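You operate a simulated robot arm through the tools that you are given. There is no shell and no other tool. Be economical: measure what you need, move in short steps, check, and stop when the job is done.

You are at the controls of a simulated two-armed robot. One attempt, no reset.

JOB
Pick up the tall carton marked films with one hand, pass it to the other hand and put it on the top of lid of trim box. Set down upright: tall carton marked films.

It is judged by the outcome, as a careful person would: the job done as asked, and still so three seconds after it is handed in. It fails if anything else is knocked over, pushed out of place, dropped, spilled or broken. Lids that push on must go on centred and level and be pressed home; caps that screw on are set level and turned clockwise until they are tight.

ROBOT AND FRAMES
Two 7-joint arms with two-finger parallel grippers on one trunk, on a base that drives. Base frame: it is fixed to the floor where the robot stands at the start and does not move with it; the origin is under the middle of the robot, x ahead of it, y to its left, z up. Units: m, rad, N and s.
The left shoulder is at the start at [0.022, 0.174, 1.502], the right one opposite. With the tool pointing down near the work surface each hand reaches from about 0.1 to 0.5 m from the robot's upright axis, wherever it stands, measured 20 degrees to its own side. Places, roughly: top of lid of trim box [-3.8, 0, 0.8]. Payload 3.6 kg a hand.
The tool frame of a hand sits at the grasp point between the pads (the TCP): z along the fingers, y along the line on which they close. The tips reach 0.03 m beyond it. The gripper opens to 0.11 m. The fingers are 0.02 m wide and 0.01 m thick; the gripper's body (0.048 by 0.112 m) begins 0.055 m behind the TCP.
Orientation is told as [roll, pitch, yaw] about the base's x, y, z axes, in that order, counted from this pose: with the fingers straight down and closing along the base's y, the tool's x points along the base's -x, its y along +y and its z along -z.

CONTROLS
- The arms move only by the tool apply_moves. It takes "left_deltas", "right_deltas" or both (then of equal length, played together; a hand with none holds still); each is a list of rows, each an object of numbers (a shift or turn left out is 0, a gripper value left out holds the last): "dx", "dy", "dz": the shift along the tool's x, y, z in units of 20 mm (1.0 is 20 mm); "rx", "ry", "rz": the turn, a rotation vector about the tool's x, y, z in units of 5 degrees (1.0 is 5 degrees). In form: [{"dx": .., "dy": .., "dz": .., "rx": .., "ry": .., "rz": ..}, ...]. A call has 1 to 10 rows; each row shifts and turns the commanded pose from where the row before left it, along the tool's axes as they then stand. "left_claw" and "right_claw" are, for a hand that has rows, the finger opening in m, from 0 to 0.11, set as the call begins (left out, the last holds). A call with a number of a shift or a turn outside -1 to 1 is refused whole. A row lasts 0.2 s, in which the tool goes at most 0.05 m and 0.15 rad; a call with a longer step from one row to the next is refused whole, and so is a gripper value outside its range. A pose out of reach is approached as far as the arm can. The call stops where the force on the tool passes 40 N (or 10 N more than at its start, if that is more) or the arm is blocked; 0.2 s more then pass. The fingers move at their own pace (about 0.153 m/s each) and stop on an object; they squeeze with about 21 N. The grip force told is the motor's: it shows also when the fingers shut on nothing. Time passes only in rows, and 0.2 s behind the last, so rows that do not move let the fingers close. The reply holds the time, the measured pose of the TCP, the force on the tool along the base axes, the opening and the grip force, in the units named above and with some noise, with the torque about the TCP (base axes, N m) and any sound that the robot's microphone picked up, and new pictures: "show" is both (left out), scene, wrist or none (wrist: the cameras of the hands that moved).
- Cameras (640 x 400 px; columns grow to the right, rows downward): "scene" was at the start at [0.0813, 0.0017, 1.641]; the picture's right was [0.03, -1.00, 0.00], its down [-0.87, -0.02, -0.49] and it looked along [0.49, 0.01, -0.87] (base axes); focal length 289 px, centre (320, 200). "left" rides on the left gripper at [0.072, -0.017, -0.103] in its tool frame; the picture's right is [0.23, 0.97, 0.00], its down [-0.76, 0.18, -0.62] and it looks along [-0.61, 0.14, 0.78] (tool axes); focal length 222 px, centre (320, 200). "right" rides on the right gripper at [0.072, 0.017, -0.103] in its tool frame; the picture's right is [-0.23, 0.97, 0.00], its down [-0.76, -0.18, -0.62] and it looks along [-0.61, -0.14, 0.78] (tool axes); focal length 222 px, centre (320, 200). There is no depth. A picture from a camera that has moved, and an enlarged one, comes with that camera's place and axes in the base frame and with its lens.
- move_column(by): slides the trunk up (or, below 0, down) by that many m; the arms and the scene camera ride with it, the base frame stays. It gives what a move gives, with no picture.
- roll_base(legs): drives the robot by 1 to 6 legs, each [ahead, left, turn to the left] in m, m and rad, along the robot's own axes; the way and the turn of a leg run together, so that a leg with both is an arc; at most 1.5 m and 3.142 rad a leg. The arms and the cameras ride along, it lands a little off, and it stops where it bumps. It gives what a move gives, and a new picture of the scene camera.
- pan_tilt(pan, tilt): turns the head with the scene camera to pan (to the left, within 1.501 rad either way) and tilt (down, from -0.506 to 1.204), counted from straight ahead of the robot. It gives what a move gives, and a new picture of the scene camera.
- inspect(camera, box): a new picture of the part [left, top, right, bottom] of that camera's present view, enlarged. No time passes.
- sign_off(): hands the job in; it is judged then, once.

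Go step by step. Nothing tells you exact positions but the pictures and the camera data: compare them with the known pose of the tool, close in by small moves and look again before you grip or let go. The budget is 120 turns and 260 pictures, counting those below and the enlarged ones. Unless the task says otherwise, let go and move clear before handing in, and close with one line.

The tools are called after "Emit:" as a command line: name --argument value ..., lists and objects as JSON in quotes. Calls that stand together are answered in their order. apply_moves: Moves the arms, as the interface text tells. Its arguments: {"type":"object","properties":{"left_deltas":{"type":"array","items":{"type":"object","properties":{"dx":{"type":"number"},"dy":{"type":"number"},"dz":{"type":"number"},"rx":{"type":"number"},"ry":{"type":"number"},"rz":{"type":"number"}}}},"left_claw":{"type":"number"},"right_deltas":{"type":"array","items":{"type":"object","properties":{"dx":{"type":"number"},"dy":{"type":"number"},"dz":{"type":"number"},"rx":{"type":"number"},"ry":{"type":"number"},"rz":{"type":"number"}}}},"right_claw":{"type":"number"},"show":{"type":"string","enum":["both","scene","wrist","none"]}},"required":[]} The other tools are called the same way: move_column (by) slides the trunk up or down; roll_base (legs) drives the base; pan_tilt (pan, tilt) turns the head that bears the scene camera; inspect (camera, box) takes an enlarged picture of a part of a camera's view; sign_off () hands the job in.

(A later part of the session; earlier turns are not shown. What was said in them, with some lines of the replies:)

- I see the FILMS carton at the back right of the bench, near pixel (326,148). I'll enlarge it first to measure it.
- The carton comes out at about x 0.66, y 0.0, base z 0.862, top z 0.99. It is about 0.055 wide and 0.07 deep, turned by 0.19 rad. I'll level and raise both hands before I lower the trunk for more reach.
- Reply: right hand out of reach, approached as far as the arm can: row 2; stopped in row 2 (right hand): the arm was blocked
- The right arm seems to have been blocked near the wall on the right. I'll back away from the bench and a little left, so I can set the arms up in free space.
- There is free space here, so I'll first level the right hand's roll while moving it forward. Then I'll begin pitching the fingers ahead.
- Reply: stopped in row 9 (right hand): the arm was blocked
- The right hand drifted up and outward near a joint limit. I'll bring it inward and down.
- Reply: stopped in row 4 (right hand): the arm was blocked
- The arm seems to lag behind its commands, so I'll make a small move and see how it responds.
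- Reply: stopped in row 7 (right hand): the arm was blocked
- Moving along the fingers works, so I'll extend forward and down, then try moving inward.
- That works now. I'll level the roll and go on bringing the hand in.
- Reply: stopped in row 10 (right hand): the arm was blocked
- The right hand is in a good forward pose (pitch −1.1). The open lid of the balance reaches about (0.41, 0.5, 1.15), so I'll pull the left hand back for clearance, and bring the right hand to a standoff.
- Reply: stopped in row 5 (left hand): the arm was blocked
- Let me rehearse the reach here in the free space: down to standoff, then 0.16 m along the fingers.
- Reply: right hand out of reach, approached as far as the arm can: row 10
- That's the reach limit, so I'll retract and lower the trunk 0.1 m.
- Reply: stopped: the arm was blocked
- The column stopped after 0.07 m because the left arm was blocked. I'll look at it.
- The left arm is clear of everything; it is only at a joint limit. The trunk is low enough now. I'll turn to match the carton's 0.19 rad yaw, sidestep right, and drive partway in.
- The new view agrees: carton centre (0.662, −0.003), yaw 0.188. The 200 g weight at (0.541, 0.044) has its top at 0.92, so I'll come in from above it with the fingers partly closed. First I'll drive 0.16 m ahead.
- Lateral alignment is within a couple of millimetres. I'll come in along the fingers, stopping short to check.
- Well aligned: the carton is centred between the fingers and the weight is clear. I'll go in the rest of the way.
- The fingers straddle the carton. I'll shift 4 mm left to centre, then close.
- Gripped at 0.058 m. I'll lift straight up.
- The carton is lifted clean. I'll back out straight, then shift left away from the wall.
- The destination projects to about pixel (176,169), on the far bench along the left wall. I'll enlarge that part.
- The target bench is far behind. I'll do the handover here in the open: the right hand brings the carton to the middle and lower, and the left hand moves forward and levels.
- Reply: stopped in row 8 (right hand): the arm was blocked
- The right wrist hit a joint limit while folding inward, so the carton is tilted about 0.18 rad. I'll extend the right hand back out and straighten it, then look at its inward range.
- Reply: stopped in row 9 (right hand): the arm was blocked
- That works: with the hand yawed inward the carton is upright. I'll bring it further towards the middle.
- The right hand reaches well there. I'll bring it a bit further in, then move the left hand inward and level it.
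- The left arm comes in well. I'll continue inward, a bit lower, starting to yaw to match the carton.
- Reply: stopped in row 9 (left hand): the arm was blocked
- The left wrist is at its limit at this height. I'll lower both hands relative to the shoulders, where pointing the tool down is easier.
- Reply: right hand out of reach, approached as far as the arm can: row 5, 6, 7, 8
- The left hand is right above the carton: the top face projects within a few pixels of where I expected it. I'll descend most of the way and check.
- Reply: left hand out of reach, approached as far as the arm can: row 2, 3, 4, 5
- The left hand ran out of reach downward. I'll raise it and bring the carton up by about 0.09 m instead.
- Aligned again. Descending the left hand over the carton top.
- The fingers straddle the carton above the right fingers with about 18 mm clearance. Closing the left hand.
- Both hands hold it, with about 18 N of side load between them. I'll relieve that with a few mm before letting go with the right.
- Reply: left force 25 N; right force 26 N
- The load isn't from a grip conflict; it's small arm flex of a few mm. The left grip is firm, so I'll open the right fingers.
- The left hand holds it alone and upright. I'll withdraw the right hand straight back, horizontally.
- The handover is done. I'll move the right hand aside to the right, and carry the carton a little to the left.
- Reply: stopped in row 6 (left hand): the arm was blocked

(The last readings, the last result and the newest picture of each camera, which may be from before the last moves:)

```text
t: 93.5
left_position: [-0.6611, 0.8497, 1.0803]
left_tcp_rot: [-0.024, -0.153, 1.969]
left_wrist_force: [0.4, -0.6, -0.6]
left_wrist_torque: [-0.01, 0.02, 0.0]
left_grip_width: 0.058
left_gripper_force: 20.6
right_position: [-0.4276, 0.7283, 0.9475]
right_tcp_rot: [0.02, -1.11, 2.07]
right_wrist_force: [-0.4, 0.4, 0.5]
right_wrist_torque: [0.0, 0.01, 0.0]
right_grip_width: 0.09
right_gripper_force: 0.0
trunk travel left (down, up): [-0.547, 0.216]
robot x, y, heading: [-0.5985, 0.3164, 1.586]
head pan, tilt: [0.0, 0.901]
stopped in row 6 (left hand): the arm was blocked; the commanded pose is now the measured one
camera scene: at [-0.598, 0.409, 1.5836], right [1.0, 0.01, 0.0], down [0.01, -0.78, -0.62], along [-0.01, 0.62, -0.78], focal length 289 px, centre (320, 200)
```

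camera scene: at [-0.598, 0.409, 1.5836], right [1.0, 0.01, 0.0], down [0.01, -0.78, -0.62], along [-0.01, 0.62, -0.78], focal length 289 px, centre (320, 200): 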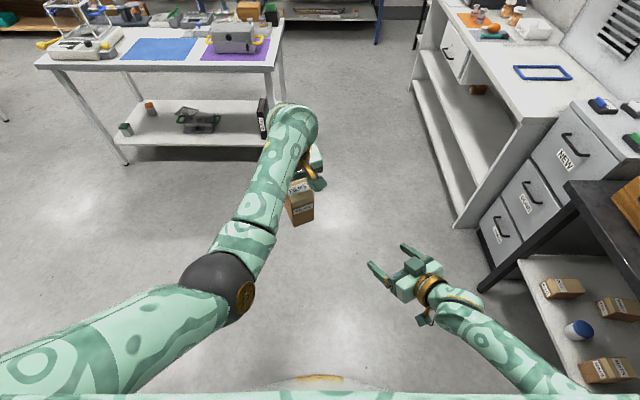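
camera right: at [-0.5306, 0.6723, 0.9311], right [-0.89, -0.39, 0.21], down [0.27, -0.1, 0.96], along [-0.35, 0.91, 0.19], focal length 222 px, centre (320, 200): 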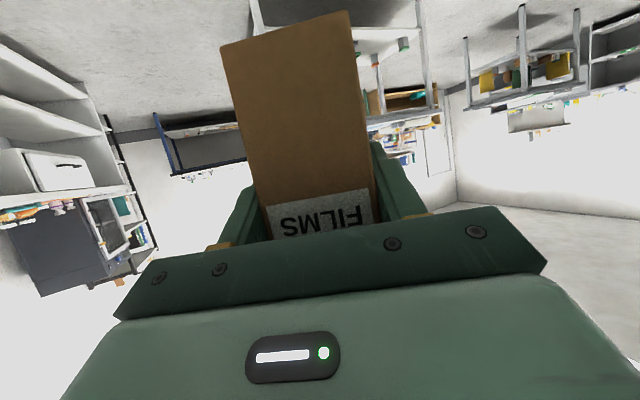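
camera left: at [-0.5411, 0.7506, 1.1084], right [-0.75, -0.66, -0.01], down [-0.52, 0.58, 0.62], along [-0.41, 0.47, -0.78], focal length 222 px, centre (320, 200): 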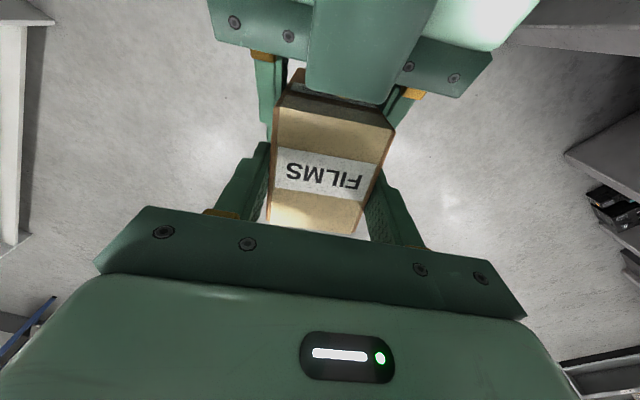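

Emit:
apply_moves --left_deltas '[{"dz": 0.8, "ry": 0.45}, {"dz": 0.8, "ry": 0.45}, {"dz": 0.8, "ry": 0.45}, {"dz": 0.8, "ry": 0.4}, {"dz": 0.8}, {"dy": 0.6}, {"dy": 0.6}, {"dy": 0.6}, {"dy": 0.6}, {}]' --show "none"

```text
t: 95.7
left_position: [-0.7004, 0.836, 0.9989]
left_tcp_rot: [-0.028, 0.005, 1.96]
left_wrist_force: [-1.0, 0.2, -1.0]
left_wrist_torque: [-0.04, 0.05, 0.04]
left_grip_width: 0.0581
left_gripper_force: 20.8
right_position: [-0.4273, 0.7282, 0.9469]
right_tcp_rot: [0.02, -1.11, 2.071]
right_wrist_force: [-0.5, -0.4, -0.2]
right_wrist_torque: [-0.04, -0.03, -0.02]
right_grip_width: 0.0903
right_gripper_force: 0.0
trunk travel left (down, up): [-0.547, 0.216]
robot x, y, heading: [-0.5975, 0.3172, 1.58]
head pan, tilt: [0.0, 0.901]
```

The carton is upright in the left hand. I'll raise the trunk for carrying height, then drive along the aisle (y≈1.05) towards the far bench.

Emit:
move_column --by 0.13

Emit:
roll_base --legs '[[0.7, 0, 0], [0, 0, 1.56], [1.3, 0, 0]]'

Emit:
pan_tilt --pan 0.5 --tilt 0.5

```text
t: 97.3
left_position: [-0.713, 0.837, 1.1269]
left_tcp_rot: [-0.019, -0.002, 1.974]
left_wrist_force: [-0.2, -0.5, -1.5]
left_wrist_torque: [0.03, 0.01, 0.0]
left_grip_width: 0.0578
left_gripper_force: 21.0
right_position: [-0.4262, 0.728, 1.0768]
right_tcp_rot: [0.021, -1.11, 2.068]
right_wrist_force: [0.1, 0.0, -0.2]
right_wrist_torque: [-0.04, -0.02, 0.0]
right_grip_width: 0.0898
right_gripper_force: 0.0
trunk travel left (down, up): [-0.677, 0.086]
robot x, y, heading: [-0.6, 0.3138, 1.582]
head pan, tilt: [0.0, 0.901]
```

```text
t: 111.1
left_position: [-2.4489, 0.8856, 1.1297]
left_tcp_rot: [-0.019, -0.006, -2.741]
left_wrist_force: [-0.1, -0.4, -1.5]
left_wrist_torque: [-0.02, 0.06, -0.01]
left_grip_width: 0.0575
left_gripper_force: 20.9
right_position: [-2.3387, 1.1699, 1.0769]
right_tcp_rot: [0.019, -1.11, -2.64]
right_wrist_force: [0.8, 0.5, -0.6]
right_wrist_torque: [0.01, 0.01, -0.03]
right_grip_width: 0.09
right_gripper_force: 0.0
trunk travel left (down, up): [-0.677, 0.086]
robot x, y, heading: [-1.9273, 0.9984, -3.135]
head pan, tilt: [0.0, 0.901]
camera scene: at [-2.01, 0.9976, 1.714], right [-0.01, 1.0, 0.0], down [0.78, 0.01, -0.62], along [-0.62, -0.01, -0.78], focal length 289 px, centre (320, 200)
```

scene: 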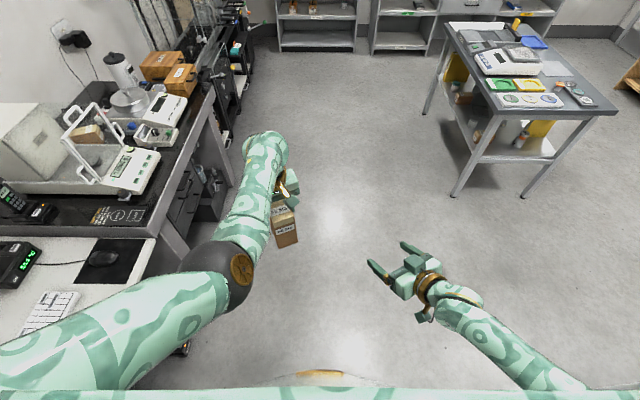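

```text
t: 112.0
left_position: [-2.449, 0.8837, 1.1305]
left_tcp_rot: [-0.017, -0.005, -2.737]
left_wrist_force: [-0.5, 0.0, -1.7]
left_wrist_torque: [-0.04, 0.0, -0.03]
left_grip_width: 0.0577
left_gripper_force: 20.2
right_position: [-2.3395, 1.1699, 1.0761]
right_tcp_rot: [0.018, -1.109, -2.642]
right_wrist_force: [0.3, -0.4, 0.5]
right_wrist_torque: [-0.01, 0.02, 0.01]
right_grip_width: 0.0899
right_gripper_force: 0.1
trunk travel left (down, up): [-0.677, 0.086]
robot x, y, heading: [-1.9227, 0.9974, -3.131]
head pan, tilt: [0.499, 0.499]
camera scene: at [-2.0137, 0.9541, 1.7478], right [-0.49, 0.87, 0.0], down [0.42, 0.23, -0.88], along [-0.77, -0.43, -0.48], focal length 289 px, centre (320, 200)
```

scene: 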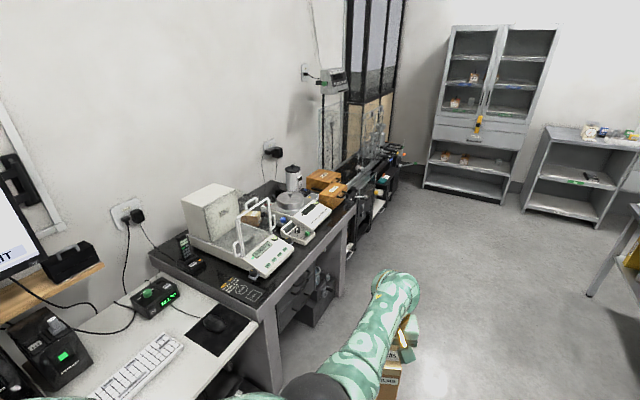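

Emit:
inspect --camera "scene" --box '[260, 140, 420, 240]'

```text
4.00 times, centred on (340, 190) of scene
camera zoom: at [-2.0137, 0.9541, 1.7478], right [-0.49, 0.87, 0.0], down [0.42, 0.23, -0.88], along [-0.77, -0.43, -0.48], focal length 1155 px, centre (240, 240)
```

zoom: 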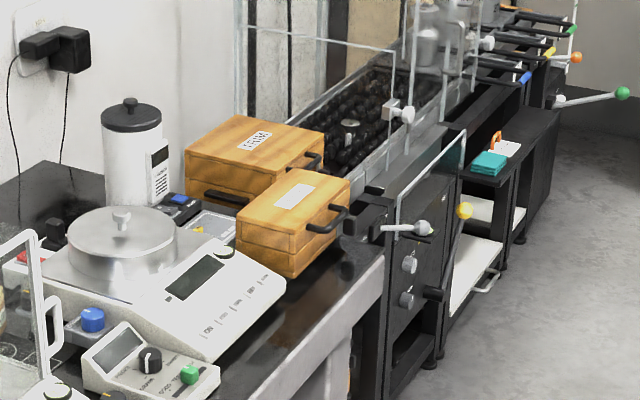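

Two wooden boxes with lids stand near the target, and I need to read their labels. I'll drive closer.

Emit:
roll_base --legs '[[1.3, 0, 0]]'

Emit:
pan_tilt --pan 1.0 --tilt 0.6

```text
t: 118.5
left_position: [-3.7526, 0.8907, 1.1298]
left_tcp_rot: [-0.017, -0.006, -2.758]
left_wrist_force: [-1.0, -0.5, -0.8]
left_wrist_torque: [0.0, 0.02, -0.03]
left_grip_width: 0.0577
left_gripper_force: 21.1
right_position: [-3.6388, 1.1737, 1.0772]
right_tcp_rot: [0.02, -1.108, -2.66]
right_wrist_force: [-0.4, -0.5, -0.2]
right_wrist_torque: [0.02, 0.01, 0.01]
right_grip_width: 0.0901
right_gripper_force: 0.2
trunk travel left (down, up): [-0.677, 0.086]
robot x, y, heading: [-3.2258, 0.9962, 3.128]
head pan, tilt: [0.499, 0.499]
camera scene: at [-3.3167, 0.9516, 1.7478], right [-0.47, 0.88, 0.0], down [0.42, 0.23, -0.88], along [-0.77, -0.42, -0.48], focal length 289 px, centre (320, 200)
```

scene: 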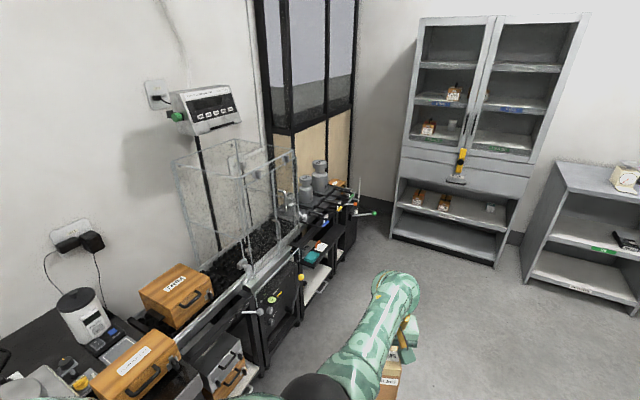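

```text
t: 119.5
left_position: [-3.7548, 0.8887, 1.1288]
left_tcp_rot: [-0.015, -0.008, -2.756]
left_wrist_force: [-0.2, -0.5, -1.4]
left_wrist_torque: [0.0, -0.04, -0.01]
left_grip_width: 0.0577
left_gripper_force: 21.7
right_position: [-3.6377, 1.1733, 1.078]
right_tcp_rot: [0.019, -1.109, -2.658]
right_wrist_force: [-0.2, 0.2, 0.6]
right_wrist_torque: [-0.01, -0.03, -0.03]
right_grip_width: 0.0901
right_gripper_force: 0.0
trunk travel left (down, up): [-0.677, 0.086]
robot x, y, heading: [-3.2296, 0.9912, 3.133]
head pan, tilt: [1.0, 0.6]
camera scene: at [-3.2847, 0.9206, 1.7388], right [-0.84, 0.55, 0.0], down [0.31, 0.47, -0.83], along [-0.45, -0.69, -0.56], focal length 289 px, centre (320, 200)
```

scene: 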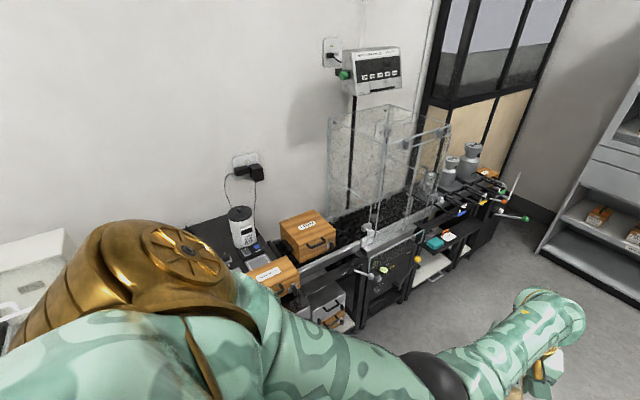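

Emit:
inspect --camera "scene" --box '[220, 190, 380, 290]'

```text
4.00 times, centred on (300, 240) of scene
camera zoom: at [-3.2847, 0.9206, 1.7388], right [-0.84, 0.55, 0.0], down [0.31, 0.47, -0.83], along [-0.45, -0.69, -0.56], focal length 1155 px, centre (400, 40)
```

zoom: 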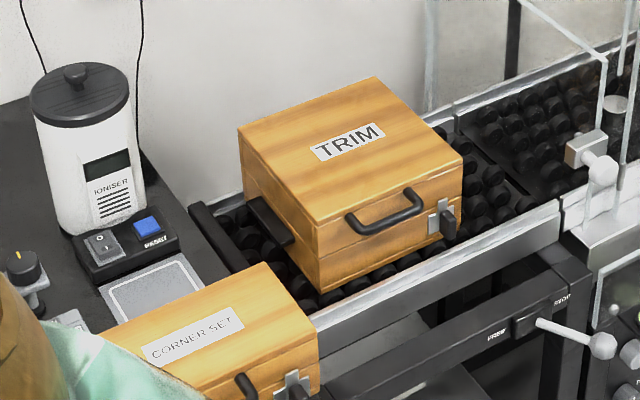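

The rear box is TRIM: its lid is about 0.21 × 0.21 m, centred near (−3.85, −0.07), and it stands on rollers beside a glass chamber. The right hand must be tucked away first, so I'll lower it and turn it to point down.

Emit:
apply_moves --right_deltas '[{"dx": 0.8, "dz": 0.41}, {"dx": 0.8, "dz": 0.41}, {"dx": 0.8, "dz": 0.41}, {"dx": 0.8, "dz": 0.41}, {"dx": 0.8, "dz": 0.41}, {"dx": 0.8, "dz": 0.41}, {"dx": 0.8, "dz": 0.41}, {"dx": 0.8, "dz": 0.41}, {"dx": 0.8, "dz": 0.41}, {"dx": 0.8, "dz": 0.41}]' --show "none"

Emit:
apply_moves --right_deltas '[{"ry": 1}, {"ry": 1}, {"ry": 1}, {"ry": 1}, {"ry": 1}, {"ry": 1}, {"ry": 1}, {"ry": 1}, {"ry": 1}, {"ry": 1}]' --show "none"

Emit:
pan_tilt --pan 0 --tilt 0.9

```text
t: 121.7
left_position: [-3.7537, 0.8896, 1.1291]
left_tcp_rot: [-0.016, -0.008, -2.756]
left_wrist_force: [-1.0, -1.0, -1.8]
left_wrist_torque: [-0.06, 0.0, 0.02]
left_grip_width: 0.0577
left_gripper_force: 21.1
right_position: [-3.6388, 1.1723, 0.929]
right_tcp_rot: [0.021, -1.111, -2.66]
right_wrist_force: [-1.0, 0.2, 0.3]
right_wrist_torque: [-0.01, -0.02, 0.01]
right_grip_width: 0.0899
right_gripper_force: 0.1
right hand out of reach, approached as far as the arm can: row 9, 10
trunk travel left (down, up): [-0.677, 0.086]
robot x, y, heading: [-3.2268, 0.9956, 3.133]
head pan, tilt: [1.0, 0.6]
```

```text
t: 123.9
left_position: [-3.7558, 0.8878, 1.1283]
left_tcp_rot: [-0.017, -0.005, -2.754]
left_wrist_force: [-0.6, -1.4, -2.2]
left_wrist_torque: [0.0, 0.0, -0.01]
left_grip_width: 0.0577
left_gripper_force: 20.4
right_position: [-3.6382, 1.1729, 0.9274]
right_tcp_rot: [0.009, -0.234, -2.644]
right_wrist_force: [-0.1, 0.2, 0.3]
right_wrist_torque: [-0.01, 0.01, 0.0]
right_grip_width: 0.0901
right_gripper_force: 0.0
trunk travel left (down, up): [-0.677, 0.086]
robot x, y, heading: [-3.2305, 0.9922, 3.137]
head pan, tilt: [1.0, 0.6]
```

```text
t: 125.2
left_position: [-3.7534, 0.8886, 1.1291]
left_tcp_rot: [-0.017, -0.005, -2.757]
left_wrist_force: [-0.9, -0.6, -0.9]
left_wrist_torque: [0.0, 0.0, 0.02]
left_grip_width: 0.0576
left_gripper_force: 21.7
right_position: [-3.6382, 1.1725, 0.9271]
right_tcp_rot: [0.008, -0.237, -2.644]
right_wrist_force: [-0.1, -0.6, -0.4]
right_wrist_torque: [0.0, 0.04, -0.01]
right_grip_width: 0.09
right_gripper_force: 0.0
trunk travel left (down, up): [-0.677, 0.086]
robot x, y, heading: [-3.2307, 0.9916, 3.135]
head pan, tilt: [0.0, 0.901]
camera scene: at [-3.3122, 0.995, 1.714], right [0.01, 1.0, 0.0], down [0.78, 0.0, -0.62], along [-0.62, 0.0, -0.78], focal length 289 px, centre (320, 200)
```

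scene: 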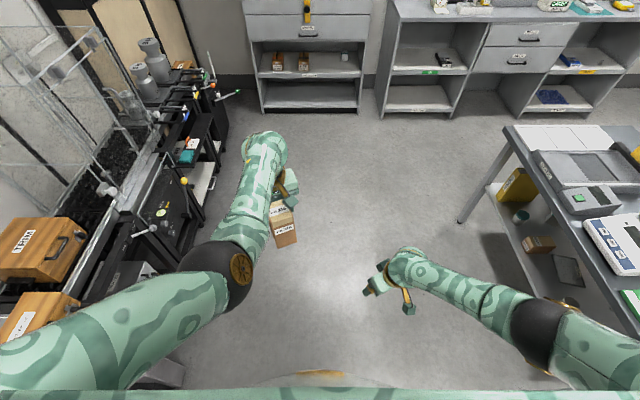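

Now I'll pull the right hand back close to the body, and straighten the left hand's yaw to square with the lid.

Emit:
apply_moves --right_deltas '[{"dx": 0.9, "dz": 0.25}, {"dx": 0.9, "dz": 0.25}, {"dx": 0.9, "dz": 0.25}, {"dx": 0.9, "dz": 0.25}, {"dx": 0.9, "dz": 0.25}, {"dx": 0.9, "dz": 0.25}, {"dx": 0.9}, {"dx": 0.9}, {"dx": 0.9}, {}]' --show "none"

Emit:
apply_moves --left_deltas '[{"dz": 0.5}, {"dz": 0.5}, {"rz": 0.75}, {"rz": 0.75}, {"rz": 0.75}, {"rz": 0.75}, {"rz": 0.75}, {"rz": 0.75}, {}]' --show "scene"

```text
t: 127.3
left_position: [-3.7544, 0.8889, 1.1283]
left_tcp_rot: [-0.019, -0.006, -2.755]
left_wrist_force: [0.4, 0.1, -2.0]
left_wrist_torque: [-0.01, -0.03, 0.0]
left_grip_width: 0.0577
left_gripper_force: 21.2
right_position: [-3.5062, 1.2433, 0.8592]
right_tcp_rot: [0.007, -0.236, -2.645]
right_wrist_force: [-0.7, -0.6, -1.1]
right_wrist_torque: [0.02, 0.03, -0.02]
right_grip_width: 0.0901
right_gripper_force: 0.2
trunk travel left (down, up): [-0.677, 0.086]
robot x, y, heading: [-3.2295, 0.9989, 3.134]
head pan, tilt: [0.0, 0.901]
```

```text
t: 129.3
left_position: [-3.7531, 0.891, 1.1086]
left_tcp_rot: [-0.014, -0.012, 3.134]
left_wrist_force: [0.1, -0.6, -1.7]
left_wrist_torque: [0.02, 0.05, 0.02]
left_grip_width: 0.0577
left_gripper_force: 21.2
right_position: [-3.506, 1.2433, 0.8593]
right_tcp_rot: [0.01, -0.239, -2.644]
right_wrist_force: [-0.1, 0.3, -0.1]
right_wrist_torque: [0.0, 0.0, 0.0]
right_grip_width: 0.09
right_gripper_force: 0.2
trunk travel left (down, up): [-0.677, 0.086]
robot x, y, heading: [-3.23, 0.9953, 3.135]
head pan, tilt: [0.0, 0.901]
camera scene: at [-3.312, 0.9951, 1.7139], right [0.01, 1.0, 0.0], down [0.78, 0.0, -0.62], along [-0.62, 0.0, -0.78], focal length 289 px, centre (320, 200)
```

scene: 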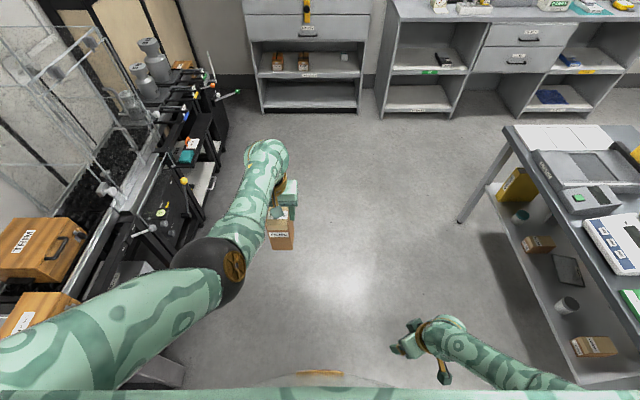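

Emit:
inspect --camera "scene" --box '[0, 170, 200, 295]'

```text
3.20 times, centred on (100, 232) of scene
camera zoom: at [-3.312, 0.9951, 1.7139], right [0.01, 1.0, 0.0], down [0.78, 0.0, -0.62], along [-0.62, 0.0, -0.78], focal length 924 px, centre (1024, 96)
```

zoom: 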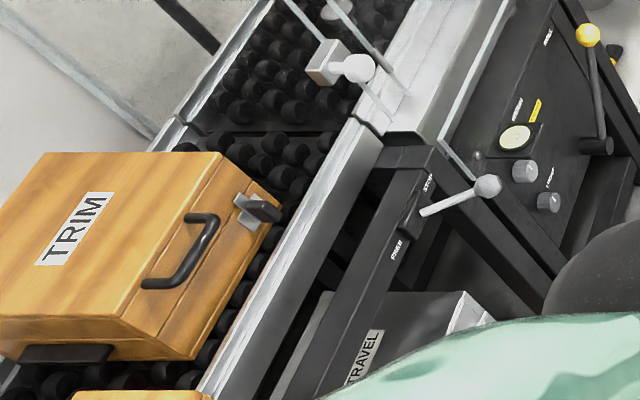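

Emit:
roll_base --legs '[[0.7, 0, 0], [0, 0, 1.577]]'

Emit:
pan_tilt --pan 0.15 --tilt 0.75

```text
t: 137.0
left_position: [-3.8075, 0.4739, 1.1079]
left_tcp_rot: [-0.014, -0.011, -1.554]
left_wrist_force: [-0.1, -0.1, -1.0]
left_wrist_torque: [-0.02, -0.01, -0.01]
left_grip_width: 0.0576
left_gripper_force: 20.3
right_position: [-4.1659, 0.7133, 0.8591]
right_tcp_rot: [0.01, -0.238, -1.048]
right_wrist_force: [0.0, -0.1, -0.7]
right_wrist_torque: [-0.02, 0.02, 0.01]
right_grip_width: 0.0898
right_gripper_force: 0.0
trunk travel left (down, up): [-0.677, 0.086]
robot x, y, heading: [-3.9222, 0.9949, -1.552]
head pan, tilt: [0.0, 0.901]
camera scene: at [-3.9198, 0.9099, 1.7139], right [-1.0, -0.02, 0.0], down [-0.01, 0.78, -0.62], along [0.01, -0.62, -0.78], focal length 289 px, centre (320, 200)
```

scene: 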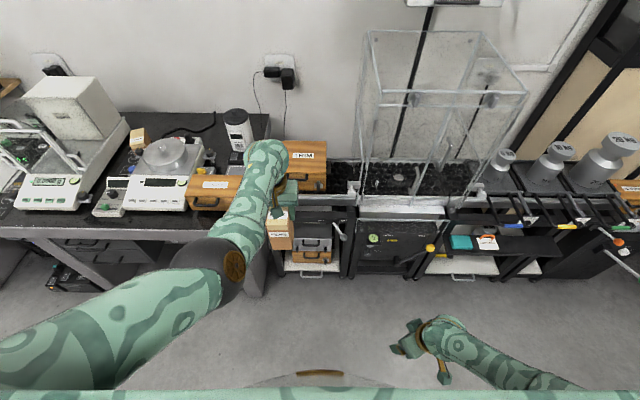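

```text
t: 137.7
left_position: [-3.8071, 0.4749, 1.1099]
left_tcp_rot: [-0.014, -0.012, -1.552]
left_wrist_force: [-0.4, -0.3, -2.1]
left_wrist_torque: [-0.01, -0.02, -0.01]
left_grip_width: 0.0577
left_gripper_force: 21.0
right_position: [-4.1654, 0.7128, 0.8599]
right_tcp_rot: [0.01, -0.237, -1.048]
right_wrist_force: [-0.6, -0.6, -0.2]
right_wrist_torque: [0.0, -0.01, -0.01]
right_grip_width: 0.09
right_gripper_force: 0.1
trunk travel left (down, up): [-0.677, 0.086]
robot x, y, heading: [-3.9216, 0.9949, -1.549]
head pan, tilt: [0.15, 0.75]
camera scene: at [-3.9073, 0.9037, 1.7258], right [-0.99, -0.17, 0.0], down [-0.11, 0.67, -0.73], along [0.12, -0.72, -0.68], focal length 289 px, centre (320, 200)
```

scene: 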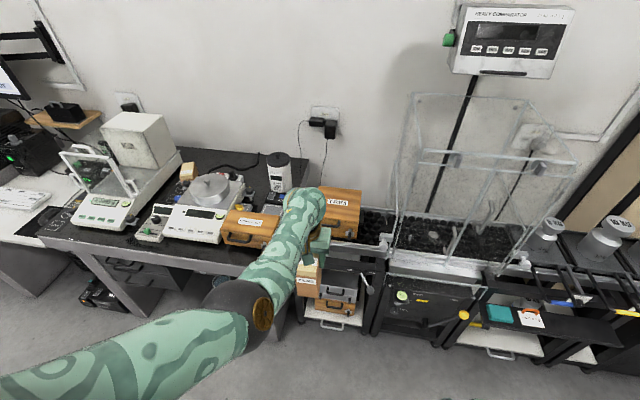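

Emit:
inspect --camera "scene" --box '[270, 170, 430, 270]'

Emit:
inspect --camera "left" --box '[0, 0, 640, 400]'

```text
4.00 times, centred on (350, 220) of scene
camera zoom: at [-3.9073, 0.9037, 1.7258], right [-0.99, -0.17, 0.0], down [-0.11, 0.67, -0.73], along [0.12, -0.72, -0.68], focal length 1155 px, centre (200, 120)
```

zoom: 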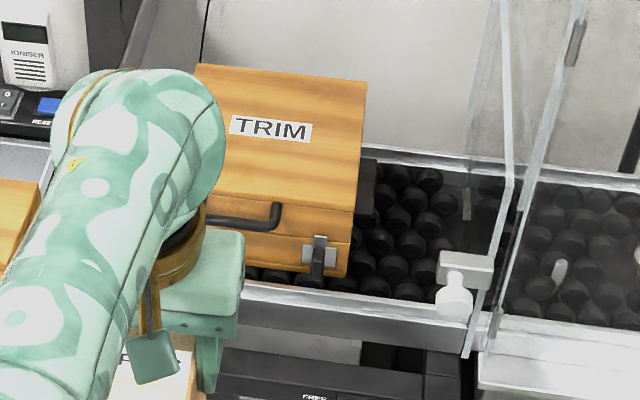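

```text
1.00 times, centred on (320, 200) of left (not enlarged: the box is as wide or as high as the picture)
camera zoom: at [-3.8244, 0.548, 1.2123], right [0.97, 0.24, -0.02], down [0.2, -0.75, 0.63], along [0.14, -0.61, -0.78], focal length 222 px, centre (320, 200)
```

zoom: 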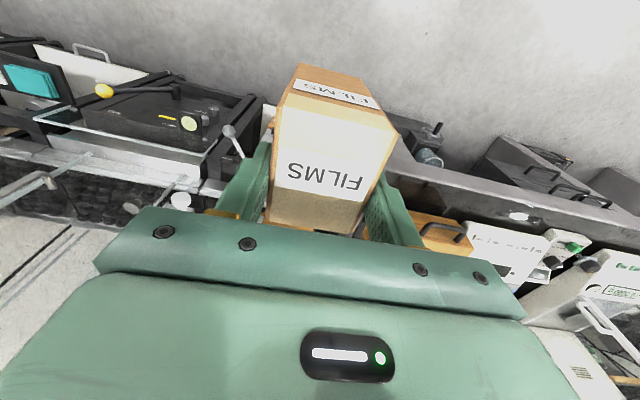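

The lid top comes out at z ≈ 0.834, spanning x −3.93…−3.73 and y −0.137…0.072. A stop lever's knob sticks out at about (−3.99, 0.275, 0.69), so I must stay well back. I'll lower the trunk for horizontal reach, keeping both hands up.

Emit:
apply_moves --right_deltas '[{"dz": -0.8, "dx": 0.2}, {"dz": -0.8, "dx": 0.2}, {"dz": -0.8, "dx": 0.2}, {"dz": -0.8, "dx": 0.2}, {"dz": -0.8, "dx": 0.2}, {"dz": -0.8, "dx": 0.2}, {"dz": -0.8, "dx": 0.2}, {"dz": -0.8, "dx": 0.2}, {}]' --show "none"

Emit:
move_column --by -0.12

```text
t: 139.7
left_position: [-3.8065, 0.4728, 1.1088]
left_tcp_rot: [-0.014, -0.011, -1.553]
left_wrist_force: [0.5, 0.0, -1.4]
left_wrist_torque: [-0.01, -0.03, 0.01]
left_grip_width: 0.0575
left_gripper_force: 21.2
right_position: [-4.1978, 0.7651, 0.9756]
right_tcp_rot: [0.008, -0.236, -1.048]
right_wrist_force: [0.0, 0.6, 0.8]
right_wrist_torque: [-0.01, 0.04, 0.04]
right_grip_width: 0.09
right_gripper_force: 0.1
trunk travel left (down, up): [-0.677, 0.086]
robot x, y, heading: [-3.9228, 0.994, -1.552]
head pan, tilt: [0.15, 0.75]
```

```text
t: 141.2
left_position: [-3.805, 0.4737, 0.9901]
left_tcp_rot: [-0.013, -0.012, -1.552]
left_wrist_force: [0.4, 0.3, -2.0]
left_wrist_torque: [-0.01, 0.02, 0.03]
left_grip_width: 0.058
left_gripper_force: 20.8
right_position: [-4.1971, 0.766, 0.8571]
right_tcp_rot: [0.01, -0.236, -1.047]
right_wrist_force: [-0.2, 0.6, 0.1]
right_wrist_torque: [0.02, -0.02, -0.01]
right_grip_width: 0.0899
right_gripper_force: 0.1
trunk travel left (down, up): [-0.557, 0.206]
robot x, y, heading: [-3.9275, 0.9966, -1.549]
head pan, tilt: [0.15, 0.75]
```

Emit:
apply_moves --left_deltas '[{"dz": -0.6, "dx": -0.3}, {"dz": -0.6, "dx": -0.3}, {"dz": -0.6, "dx": -0.3}, {"dz": -0.6, "dx": -0.3}, {"dz": -0.6, "dx": -0.3}, {"dz": -0.6, "dx": -0.3}, {}]' --right_deltas '[{"dz": -0.7}, {"dz": -0.7}, {"dz": -0.7}, {"dz": -0.7}, {"dz": -0.7}, {"dz": -0.7}, {}]' --show "none"

Emit:
move_column --by -0.075

```text
t: 142.8
left_position: [-3.8041, 0.4393, 1.0609]
left_tcp_rot: [-0.014, -0.011, -1.553]
left_wrist_force: [0.7, 0.1, -1.2]
left_wrist_torque: [0.0, 0.02, 0.0]
left_grip_width: 0.0573
left_gripper_force: 20.9
right_position: [-4.2086, 0.7826, 0.9393]
right_tcp_rot: [0.009, -0.239, -1.051]
right_wrist_force: [-0.8, 0.8, -0.1]
right_wrist_torque: [0.0, -0.02, 0.01]
right_grip_width: 0.0898
right_gripper_force: 0.1
trunk travel left (down, up): [-0.557, 0.206]
robot x, y, heading: [-3.9246, 0.9948, -1.552]
head pan, tilt: [0.15, 0.75]
```

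```text
t: 144.0
left_position: [-3.8058, 0.4397, 0.9879]
left_tcp_rot: [-0.015, -0.013, -1.555]
left_wrist_force: [0.1, -0.2, -1.9]
left_wrist_torque: [0.02, 0.0, -0.03]
left_grip_width: 0.058
left_gripper_force: 20.6
right_position: [-4.2083, 0.7821, 0.8624]
right_tcp_rot: [0.01, -0.237, -1.049]
right_wrist_force: [0.4, -0.5, 0.5]
right_wrist_torque: [-0.01, -0.01, 0.03]
right_grip_width: 0.0902
right_gripper_force: 0.0
trunk travel left (down, up): [-0.482, 0.281]
robot x, y, heading: [-3.9243, 0.9958, -1.553]
head pan, tilt: [0.15, 0.75]
```

I'll rehearse the final lowering in free air, then come back up for the drive in.

Emit:
apply_moves --left_deltas '[{"dz": 0.6}, {"dz": 0.6}, {"dz": 0.6}, {"dz": 0.4}, {}]' --show "none"

Emit:
apply_moves --left_deltas '[{"dz": -0.8}, {"dz": -0.8}, {"dz": -0.8}, {"dz": -0.7}, {}]' --show "wrist"

```text
t: 145.2
left_position: [-3.8055, 0.4391, 0.9419]
left_tcp_rot: [-0.015, -0.013, -1.553]
left_wrist_force: [-0.4, -0.4, -2.0]
left_wrist_torque: [0.0, 0.02, -0.02]
left_grip_width: 0.0577
left_gripper_force: 21.5
right_position: [-4.2081, 0.7829, 0.8626]
right_tcp_rot: [0.009, -0.238, -1.049]
right_wrist_force: [0.2, 0.4, 0.3]
right_wrist_torque: [-0.01, -0.01, -0.03]
right_grip_width: 0.0896
right_gripper_force: 0.1
trunk travel left (down, up): [-0.482, 0.281]
robot x, y, heading: [-3.9228, 0.999, -1.547]
head pan, tilt: [0.15, 0.75]
```

```text
t: 146.4
left_position: [-3.8059, 0.4381, 1.0053]
left_tcp_rot: [-0.014, -0.012, -1.554]
left_wrist_force: [0.2, 0.7, -1.7]
left_wrist_torque: [-0.03, -0.02, 0.01]
left_grip_width: 0.0578
left_gripper_force: 21.0
right_position: [-4.208, 0.7827, 0.863]
right_tcp_rot: [0.008, -0.238, -1.047]
right_wrist_force: [0.3, -0.3, 0.3]
right_wrist_torque: [0.02, 0.0, -0.02]
right_grip_width: 0.09
right_gripper_force: 0.0
trunk travel left (down, up): [-0.482, 0.281]
robot x, y, heading: [-3.922, 1.0, -1.55]
head pan, tilt: [0.15, 0.75]
camera left: at [-3.8228, 0.5135, 1.1077], right [0.97, 0.24, -0.02], down [0.2, -0.75, 0.63], along [0.14, -0.61, -0.78], focal length 222 px, centre (320, 200)
```

left: 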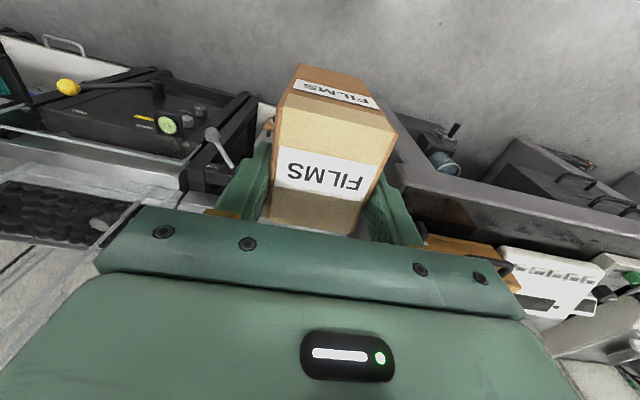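

Reach is fine. I'll drive in in stages, watching the front.

Emit:
roll_base --legs '[[0, -0.033, 0], [0.3, 0, 0]]'

Emit:
inspect --camera "scene" --box '[200, 150, 440, 300]'

```text
t: 148.9
left_position: [-3.8277, 0.1323, 1.0044]
left_tcp_rot: [-0.014, -0.011, -1.548]
left_wrist_force: [-0.7, -0.8, -1.1]
left_wrist_torque: [0.0, 0.01, -0.05]
left_grip_width: 0.0575
left_gripper_force: 20.9
right_position: [-4.2348, 0.4726, 0.8622]
right_tcp_rot: [0.01, -0.237, -1.042]
right_wrist_force: [0.4, -0.6, 0.8]
right_wrist_torque: [0.02, 0.01, -0.05]
right_grip_width: 0.0899
right_gripper_force: 0.1
trunk travel left (down, up): [-0.482, 0.281]
robot x, y, heading: [-3.947, 0.6888, -1.549]
head pan, tilt: [0.15, 0.75]
camera scene: at [-3.9329, 0.5814, 1.5302], right [-0.98, -0.17, 0.0], down [-0.12, 0.67, -0.73], along [0.13, -0.72, -0.68], focal length 289 px, centre (320, 200)
```

scene: 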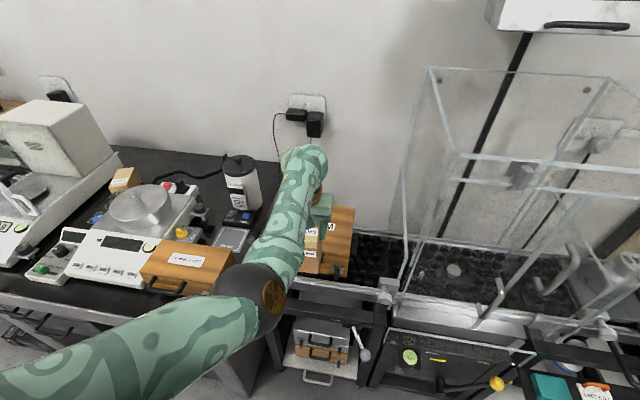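

```text
2.67 times, centred on (320, 225) of scene
camera zoom: at [-3.9329, 0.5814, 1.5302], right [-0.98, -0.17, 0.0], down [-0.12, 0.67, -0.73], along [0.13, -0.72, -0.68], focal length 770 px, centre (320, 133)
```

zoom: 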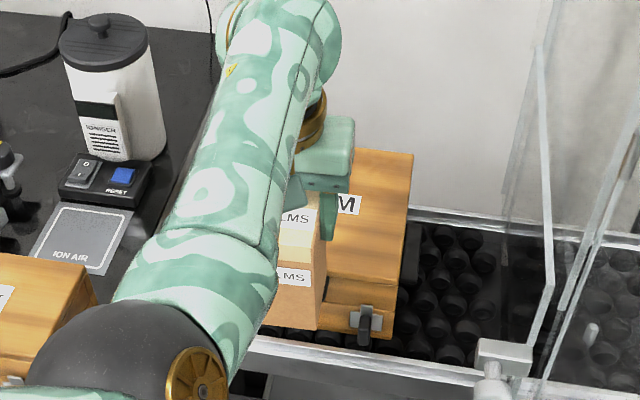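

Clear so far. Driving the last 0.14 m.

Emit:
roll_base --legs '[[0.142, -0.003, 0]]'

Emit:
inspect --camera "left" --box '[0, 0, 640, 400]'

Emit:
inspect --camera "scene" --box '[220, 150, 400, 290]'

```text
t: 150.2
left_position: [-3.8278, -0.0105, 1.0042]
left_tcp_rot: [-0.013, -0.011, -1.547]
left_wrist_force: [0.1, -0.2, -1.7]
left_wrist_torque: [-0.01, 0.0, -0.01]
left_grip_width: 0.0576
left_gripper_force: 20.8
right_position: [-4.2322, 0.3325, 0.8632]
right_tcp_rot: [0.011, -0.237, -1.042]
right_wrist_force: [-0.1, -0.5, 0.2]
right_wrist_torque: [0.02, 0.03, 0.03]
right_grip_width: 0.0903
right_gripper_force: 0.1
trunk travel left (down, up): [-0.482, 0.281]
robot x, y, heading: [-3.9503, 0.5463, -1.546]
head pan, tilt: [0.15, 0.75]
camera scene: at [-3.9324, 0.4386, 1.5301], right [-0.98, -0.17, 0.0], down [-0.12, 0.67, -0.73], along [0.13, -0.72, -0.68], focal length 289 px, centre (320, 200)
```

scene: 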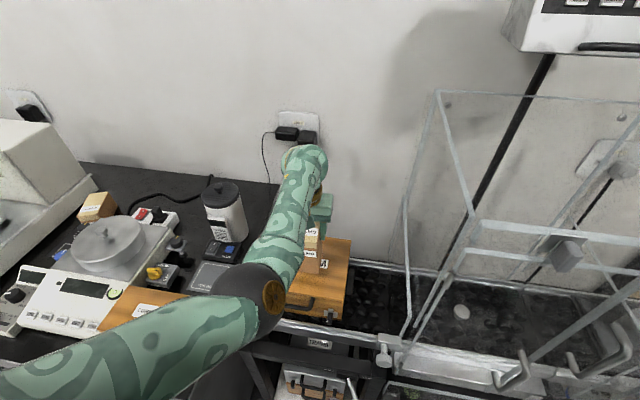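

```text
1.00 times, centred on (320, 200) of left (not enlarged: the box is as wide or as high as the picture)
camera zoom: at [-3.8461, 0.0641, 1.107], right [0.97, 0.25, -0.02], down [0.2, -0.75, 0.63], along [0.14, -0.61, -0.78], focal length 222 px, centre (320, 200)
```

zoom: 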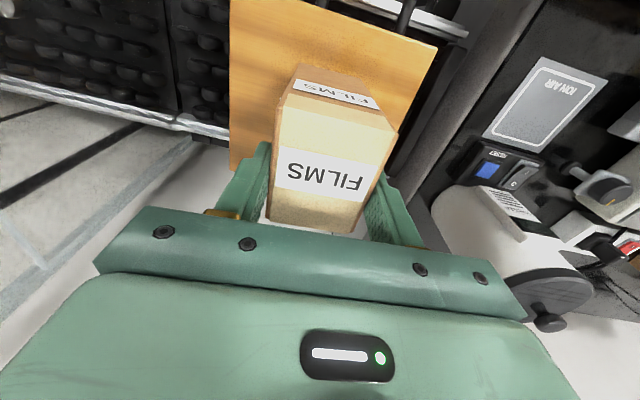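

```text
2.86 times, centred on (310, 220) of scene
camera zoom: at [-3.9324, 0.4386, 1.5301], right [-0.98, -0.17, 0.0], down [-0.12, 0.67, -0.73], along [0.13, -0.72, -0.68], focal length 825 px, centre (349, 143)
```

zoom: 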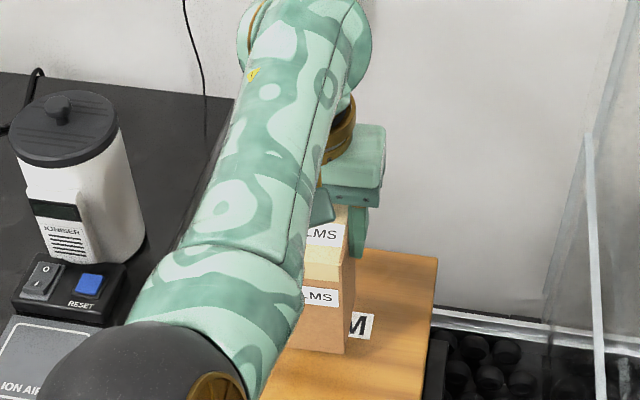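

The carton is over the lid. Lowering slowly to just above the expected contact height.

Emit:
apply_moves --left_deltas '[{"dz": 0.5}, {"dz": 0.5}, {"dz": 0.5}, {}]' --show "scene"

Emit:
inspect --camera "scene" --box '[260, 190, 380, 280]'

```text
t: 151.2
left_position: [-3.8272, -0.0096, 0.9752]
left_tcp_rot: [-0.014, -0.011, -1.549]
left_wrist_force: [0.3, 0.0, -1.7]
left_wrist_torque: [-0.01, 0.01, -0.04]
left_grip_width: 0.0577
left_gripper_force: 20.9
right_position: [-4.233, 0.3323, 0.8636]
right_tcp_rot: [0.009, -0.237, -1.041]
right_wrist_force: [-0.3, 0.3, 0.2]
right_wrist_torque: [0.0, 0.01, 0.0]
right_grip_width: 0.09
right_gripper_force: 0.1
trunk travel left (down, up): [-0.482, 0.281]
robot x, y, heading: [-3.9508, 0.5488, -1.54]
head pan, tilt: [0.15, 0.75]
camera scene: at [-3.9324, 0.4398, 1.5302], right [-0.98, -0.17, 0.0], down [-0.12, 0.67, -0.73], along [0.13, -0.72, -0.68], focal length 289 px, centre (320, 200)
```

scene: 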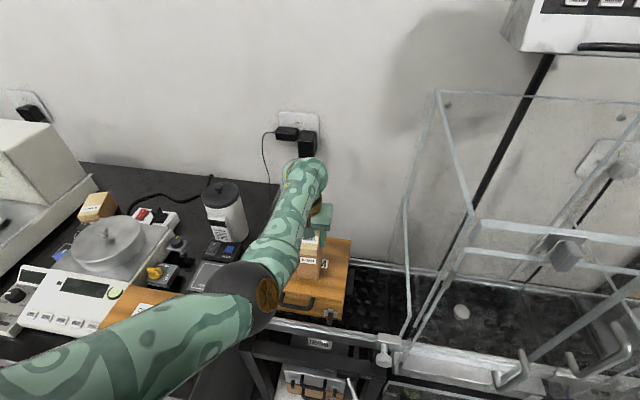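

```text
4.44 times, centred on (320, 235) of scene
camera zoom: at [-3.9324, 0.4398, 1.5302], right [-0.98, -0.17, 0.0], down [-0.12, 0.67, -0.73], along [0.13, -0.72, -0.68], focal length 1283 px, centre (320, 44)
```

zoom: 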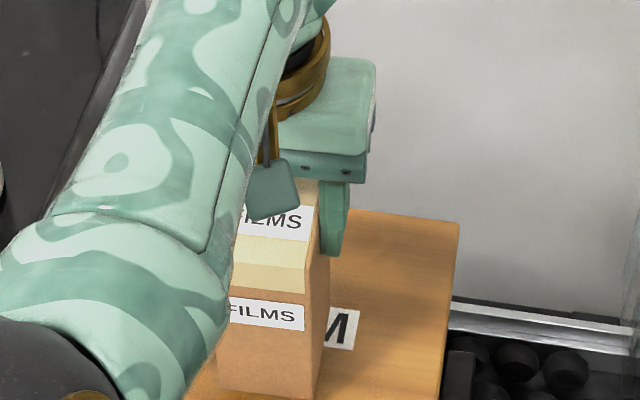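

Emit:
apply_moves --left_deltas '[{"dz": 0.2}, {"dz": 0.2}, {"dz": 0.1}, {}]' --show "none"

Emit:
apply_moves --left_deltas '[{"dz": 0.1}, {"dz": 0.1}, {}]' --show "none"

```text
t: 152.2
left_position: [-3.8288, -0.0105, 0.9663]
left_tcp_rot: [-0.014, -0.016, -1.548]
left_wrist_force: [-1.0, -2.8, 16.4]
left_wrist_torque: [0.3, -0.37, 0.01]
left_grip_width: 0.0577
left_gripper_force: 20.6
right_position: [-4.2322, 0.3326, 0.8627]
right_tcp_rot: [0.008, -0.24, -1.043]
right_wrist_force: [0.2, -1.0, 0.3]
right_wrist_torque: [-0.02, -0.01, 0.01]
right_grip_width: 0.0899
right_gripper_force: 0.1
trunk travel left (down, up): [-0.482, 0.281]
robot x, y, heading: [-3.9489, 0.5476, -1.546]
head pan, tilt: [0.15, 0.75]
```

```text
t: 153.0
left_position: [-3.8287, -0.0082, 0.9616]
left_tcp_rot: [-0.014, -0.015, -1.549]
left_wrist_force: [-0.6, -2.3, 19.0]
left_wrist_torque: [-0.09, -0.46, -0.03]
left_grip_width: 0.0577
left_gripper_force: 20.8
right_position: [-4.2331, 0.3331, 0.8625]
right_tcp_rot: [0.009, -0.239, -1.042]
right_wrist_force: [0.8, 0.2, 0.7]
right_wrist_torque: [-0.02, 0.0, 0.0]
right_grip_width: 0.0902
right_gripper_force: 0.1
trunk travel left (down, up): [-0.482, 0.281]
robot x, y, heading: [-3.9539, 0.5455, -1.543]
head pan, tilt: [0.15, 0.75]
```

Contact: 19 N of upward force. I'll check that it stands flat before letting go.

Emit:
inspect --camera "scene" --box '[260, 190, 380, 280]'

Emit:
inspect --camera "left" --box '[160, 0, 480, 250]'

```text
4.44 times, centred on (320, 235) of scene
camera zoom: at [-3.9331, 0.4419, 1.5305], right [-0.98, -0.17, 0.0], down [-0.12, 0.67, -0.73], along [0.13, -0.72, -0.68], focal length 1283 px, centre (320, 44)
```

zoom: 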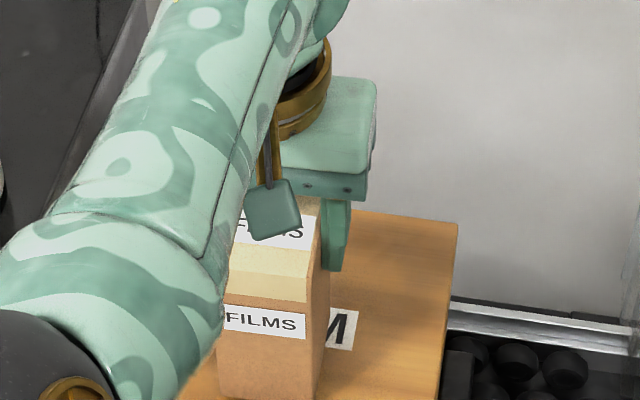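

```text
1.60 times, centred on (320, 125) of left
camera zoom: at [-3.8469, 0.0655, 1.0646], right [0.97, 0.25, -0.02], down [0.2, -0.75, 0.63], along [0.15, -0.61, -0.78], focal length 355 px, centre (320, 320)
```

zoom: 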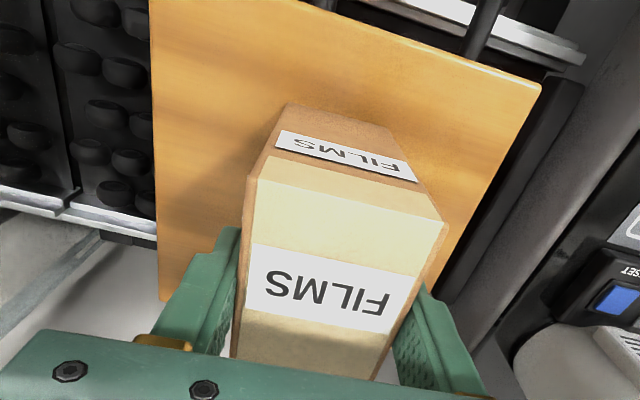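

It's flat on the lid with good margins. Opening the left fingers.

Emit:
apply_moves --left_deltas '[{}, {}]' --left_claw 0.085 --show "wrist"

```text
t: 153.6
left_position: [-3.8282, -0.0097, 0.9612]
left_tcp_rot: [-0.013, -0.009, -1.548]
left_wrist_force: [0.1, -0.4, 0.1]
left_wrist_torque: [-0.06, -0.01, -0.02]
left_grip_width: 0.085
left_gripper_force: 0.1
right_position: [-4.2336, 0.3322, 0.8629]
right_tcp_rot: [0.011, -0.238, -1.042]
right_wrist_force: [0.1, -0.2, -0.1]
right_wrist_torque: [-0.01, -0.02, -0.04]
right_grip_width: 0.09
right_gripper_force: 0.1
trunk travel left (down, up): [-0.482, 0.281]
robot x, y, heading: [-3.9498, 0.5511, -1.546]
head pan, tilt: [0.15, 0.75]
camera left: at [-3.8463, 0.0649, 1.0631], right [0.97, 0.25, -0.02], down [0.2, -0.75, 0.63], along [0.14, -0.61, -0.78], focal length 222 px, centre (320, 200)
```

left: 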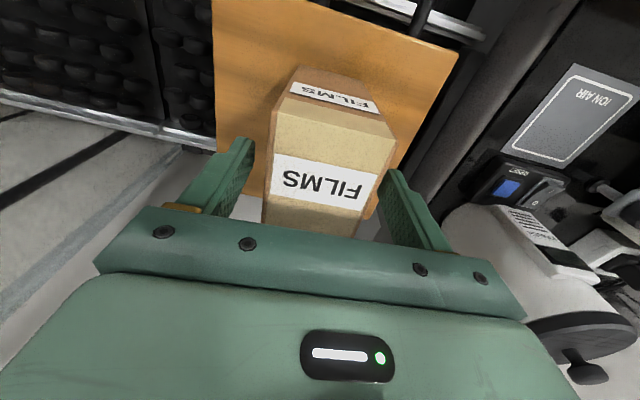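

The carton is free and standing. I'll raise the whole trunk straight up so the fingers leave cleanly.

Emit:
move_column --by 0.13

Emit:
inspect --camera "left" --box '[0, 0, 640, 400]'

```text
t: 155.2
left_position: [-3.8283, -0.0093, 1.0905]
left_tcp_rot: [-0.015, -0.012, -1.548]
left_wrist_force: [0.5, 0.9, -0.6]
left_wrist_torque: [0.0, -0.01, 0.0]
left_grip_width: 0.0851
left_gripper_force: 0.1
right_position: [-4.2342, 0.3326, 0.9933]
right_tcp_rot: [0.009, -0.238, -1.042]
right_wrist_force: [-0.2, -0.7, 0.2]
right_wrist_torque: [0.0, -0.01, 0.0]
right_grip_width: 0.09
right_gripper_force: 0.0
trunk travel left (down, up): [-0.612, 0.151]
robot x, y, heading: [-3.9503, 0.5476, -1.545]
head pan, tilt: [0.15, 0.75]
```

```text
1.00 times, centred on (320, 200) of left (not enlarged: the box is as wide or as high as the picture)
camera zoom: at [-3.8465, 0.0644, 1.1933], right [0.97, 0.25, -0.02], down [0.2, -0.75, 0.63], along [0.15, -0.61, -0.78], focal length 222 px, centre (320, 200)
```

zoom: 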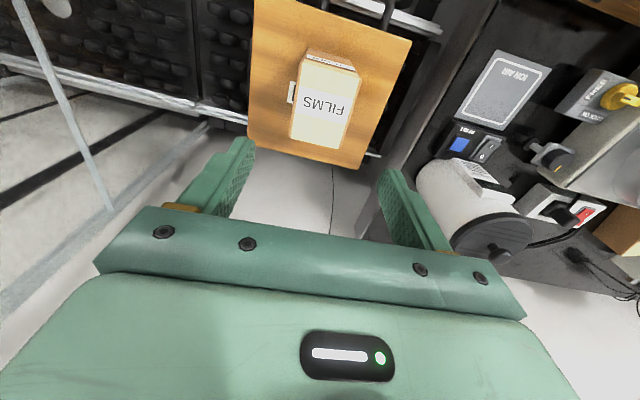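

The carton stands in the middle of the TRIM lid and the fingers are well above it. Backing the robot away.

Emit:
roll_base --legs '[[-0.4, 0, 0]]'

Emit:
inspect --camera "scene" --box '[220, 110, 420, 280]'

```text
t: 157.7
left_position: [-3.8374, 0.3866, 1.0907]
left_tcp_rot: [-0.013, -0.012, -1.547]
left_wrist_force: [-0.3, -0.6, 0.0]
left_wrist_torque: [0.01, -0.01, 0.0]
left_grip_width: 0.0851
left_gripper_force: 0.0
right_position: [-4.2426, 0.7288, 0.9933]
right_tcp_rot: [0.01, -0.236, -1.042]
right_wrist_force: [0.0, 0.6, 0.7]
right_wrist_torque: [0.0, -0.02, 0.0]
right_grip_width: 0.0898
right_gripper_force: 0.1
trunk travel left (down, up): [-0.612, 0.151]
robot x, y, heading: [-3.961, 0.9403, -1.546]
head pan, tilt: [0.15, 0.75]
camera scene: at [-3.9425, 0.8501, 1.6608], right [-0.98, -0.17, 0.0], down [-0.12, 0.67, -0.73], along [0.13, -0.72, -0.68], focal length 289 px, centre (320, 200)
```

scene: 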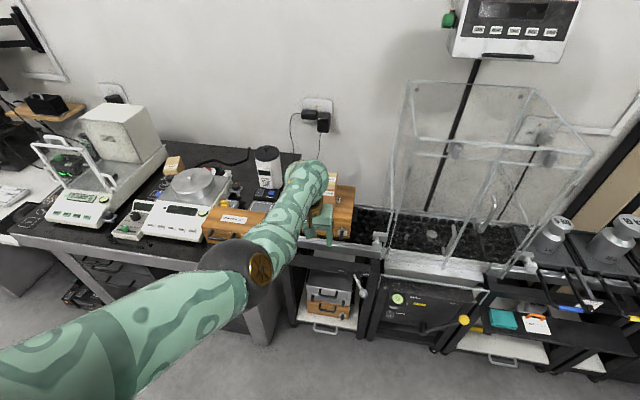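

```text
2.35 times, centred on (320, 195) of scene
camera zoom: at [-3.9425, 0.8501, 1.6608], right [-0.98, -0.17, 0.0], down [-0.12, 0.67, -0.73], along [0.13, -0.72, -0.68], focal length 679 px, centre (320, 212)
```

zoom: 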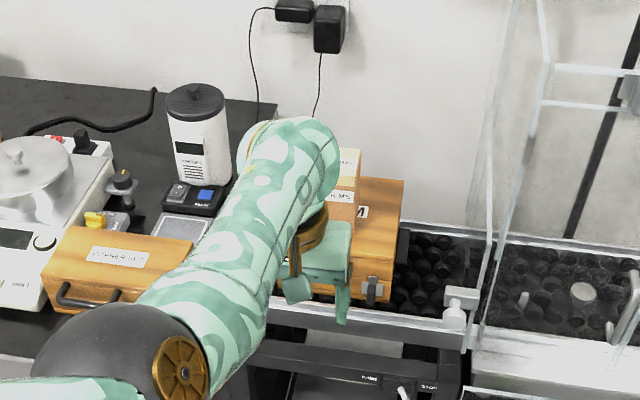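

The carton stands upright on the TRIM lid, the arms are clear of it, and nothing else has been disturbed. I'm handing in.

Emit:
sign_off

```text
The job is handed in.
```

The FILMS carton was picked up with the right hand, passed to the left, and set upright on the lid of the TRIM box; I let go, moved clear, and handed the job in.
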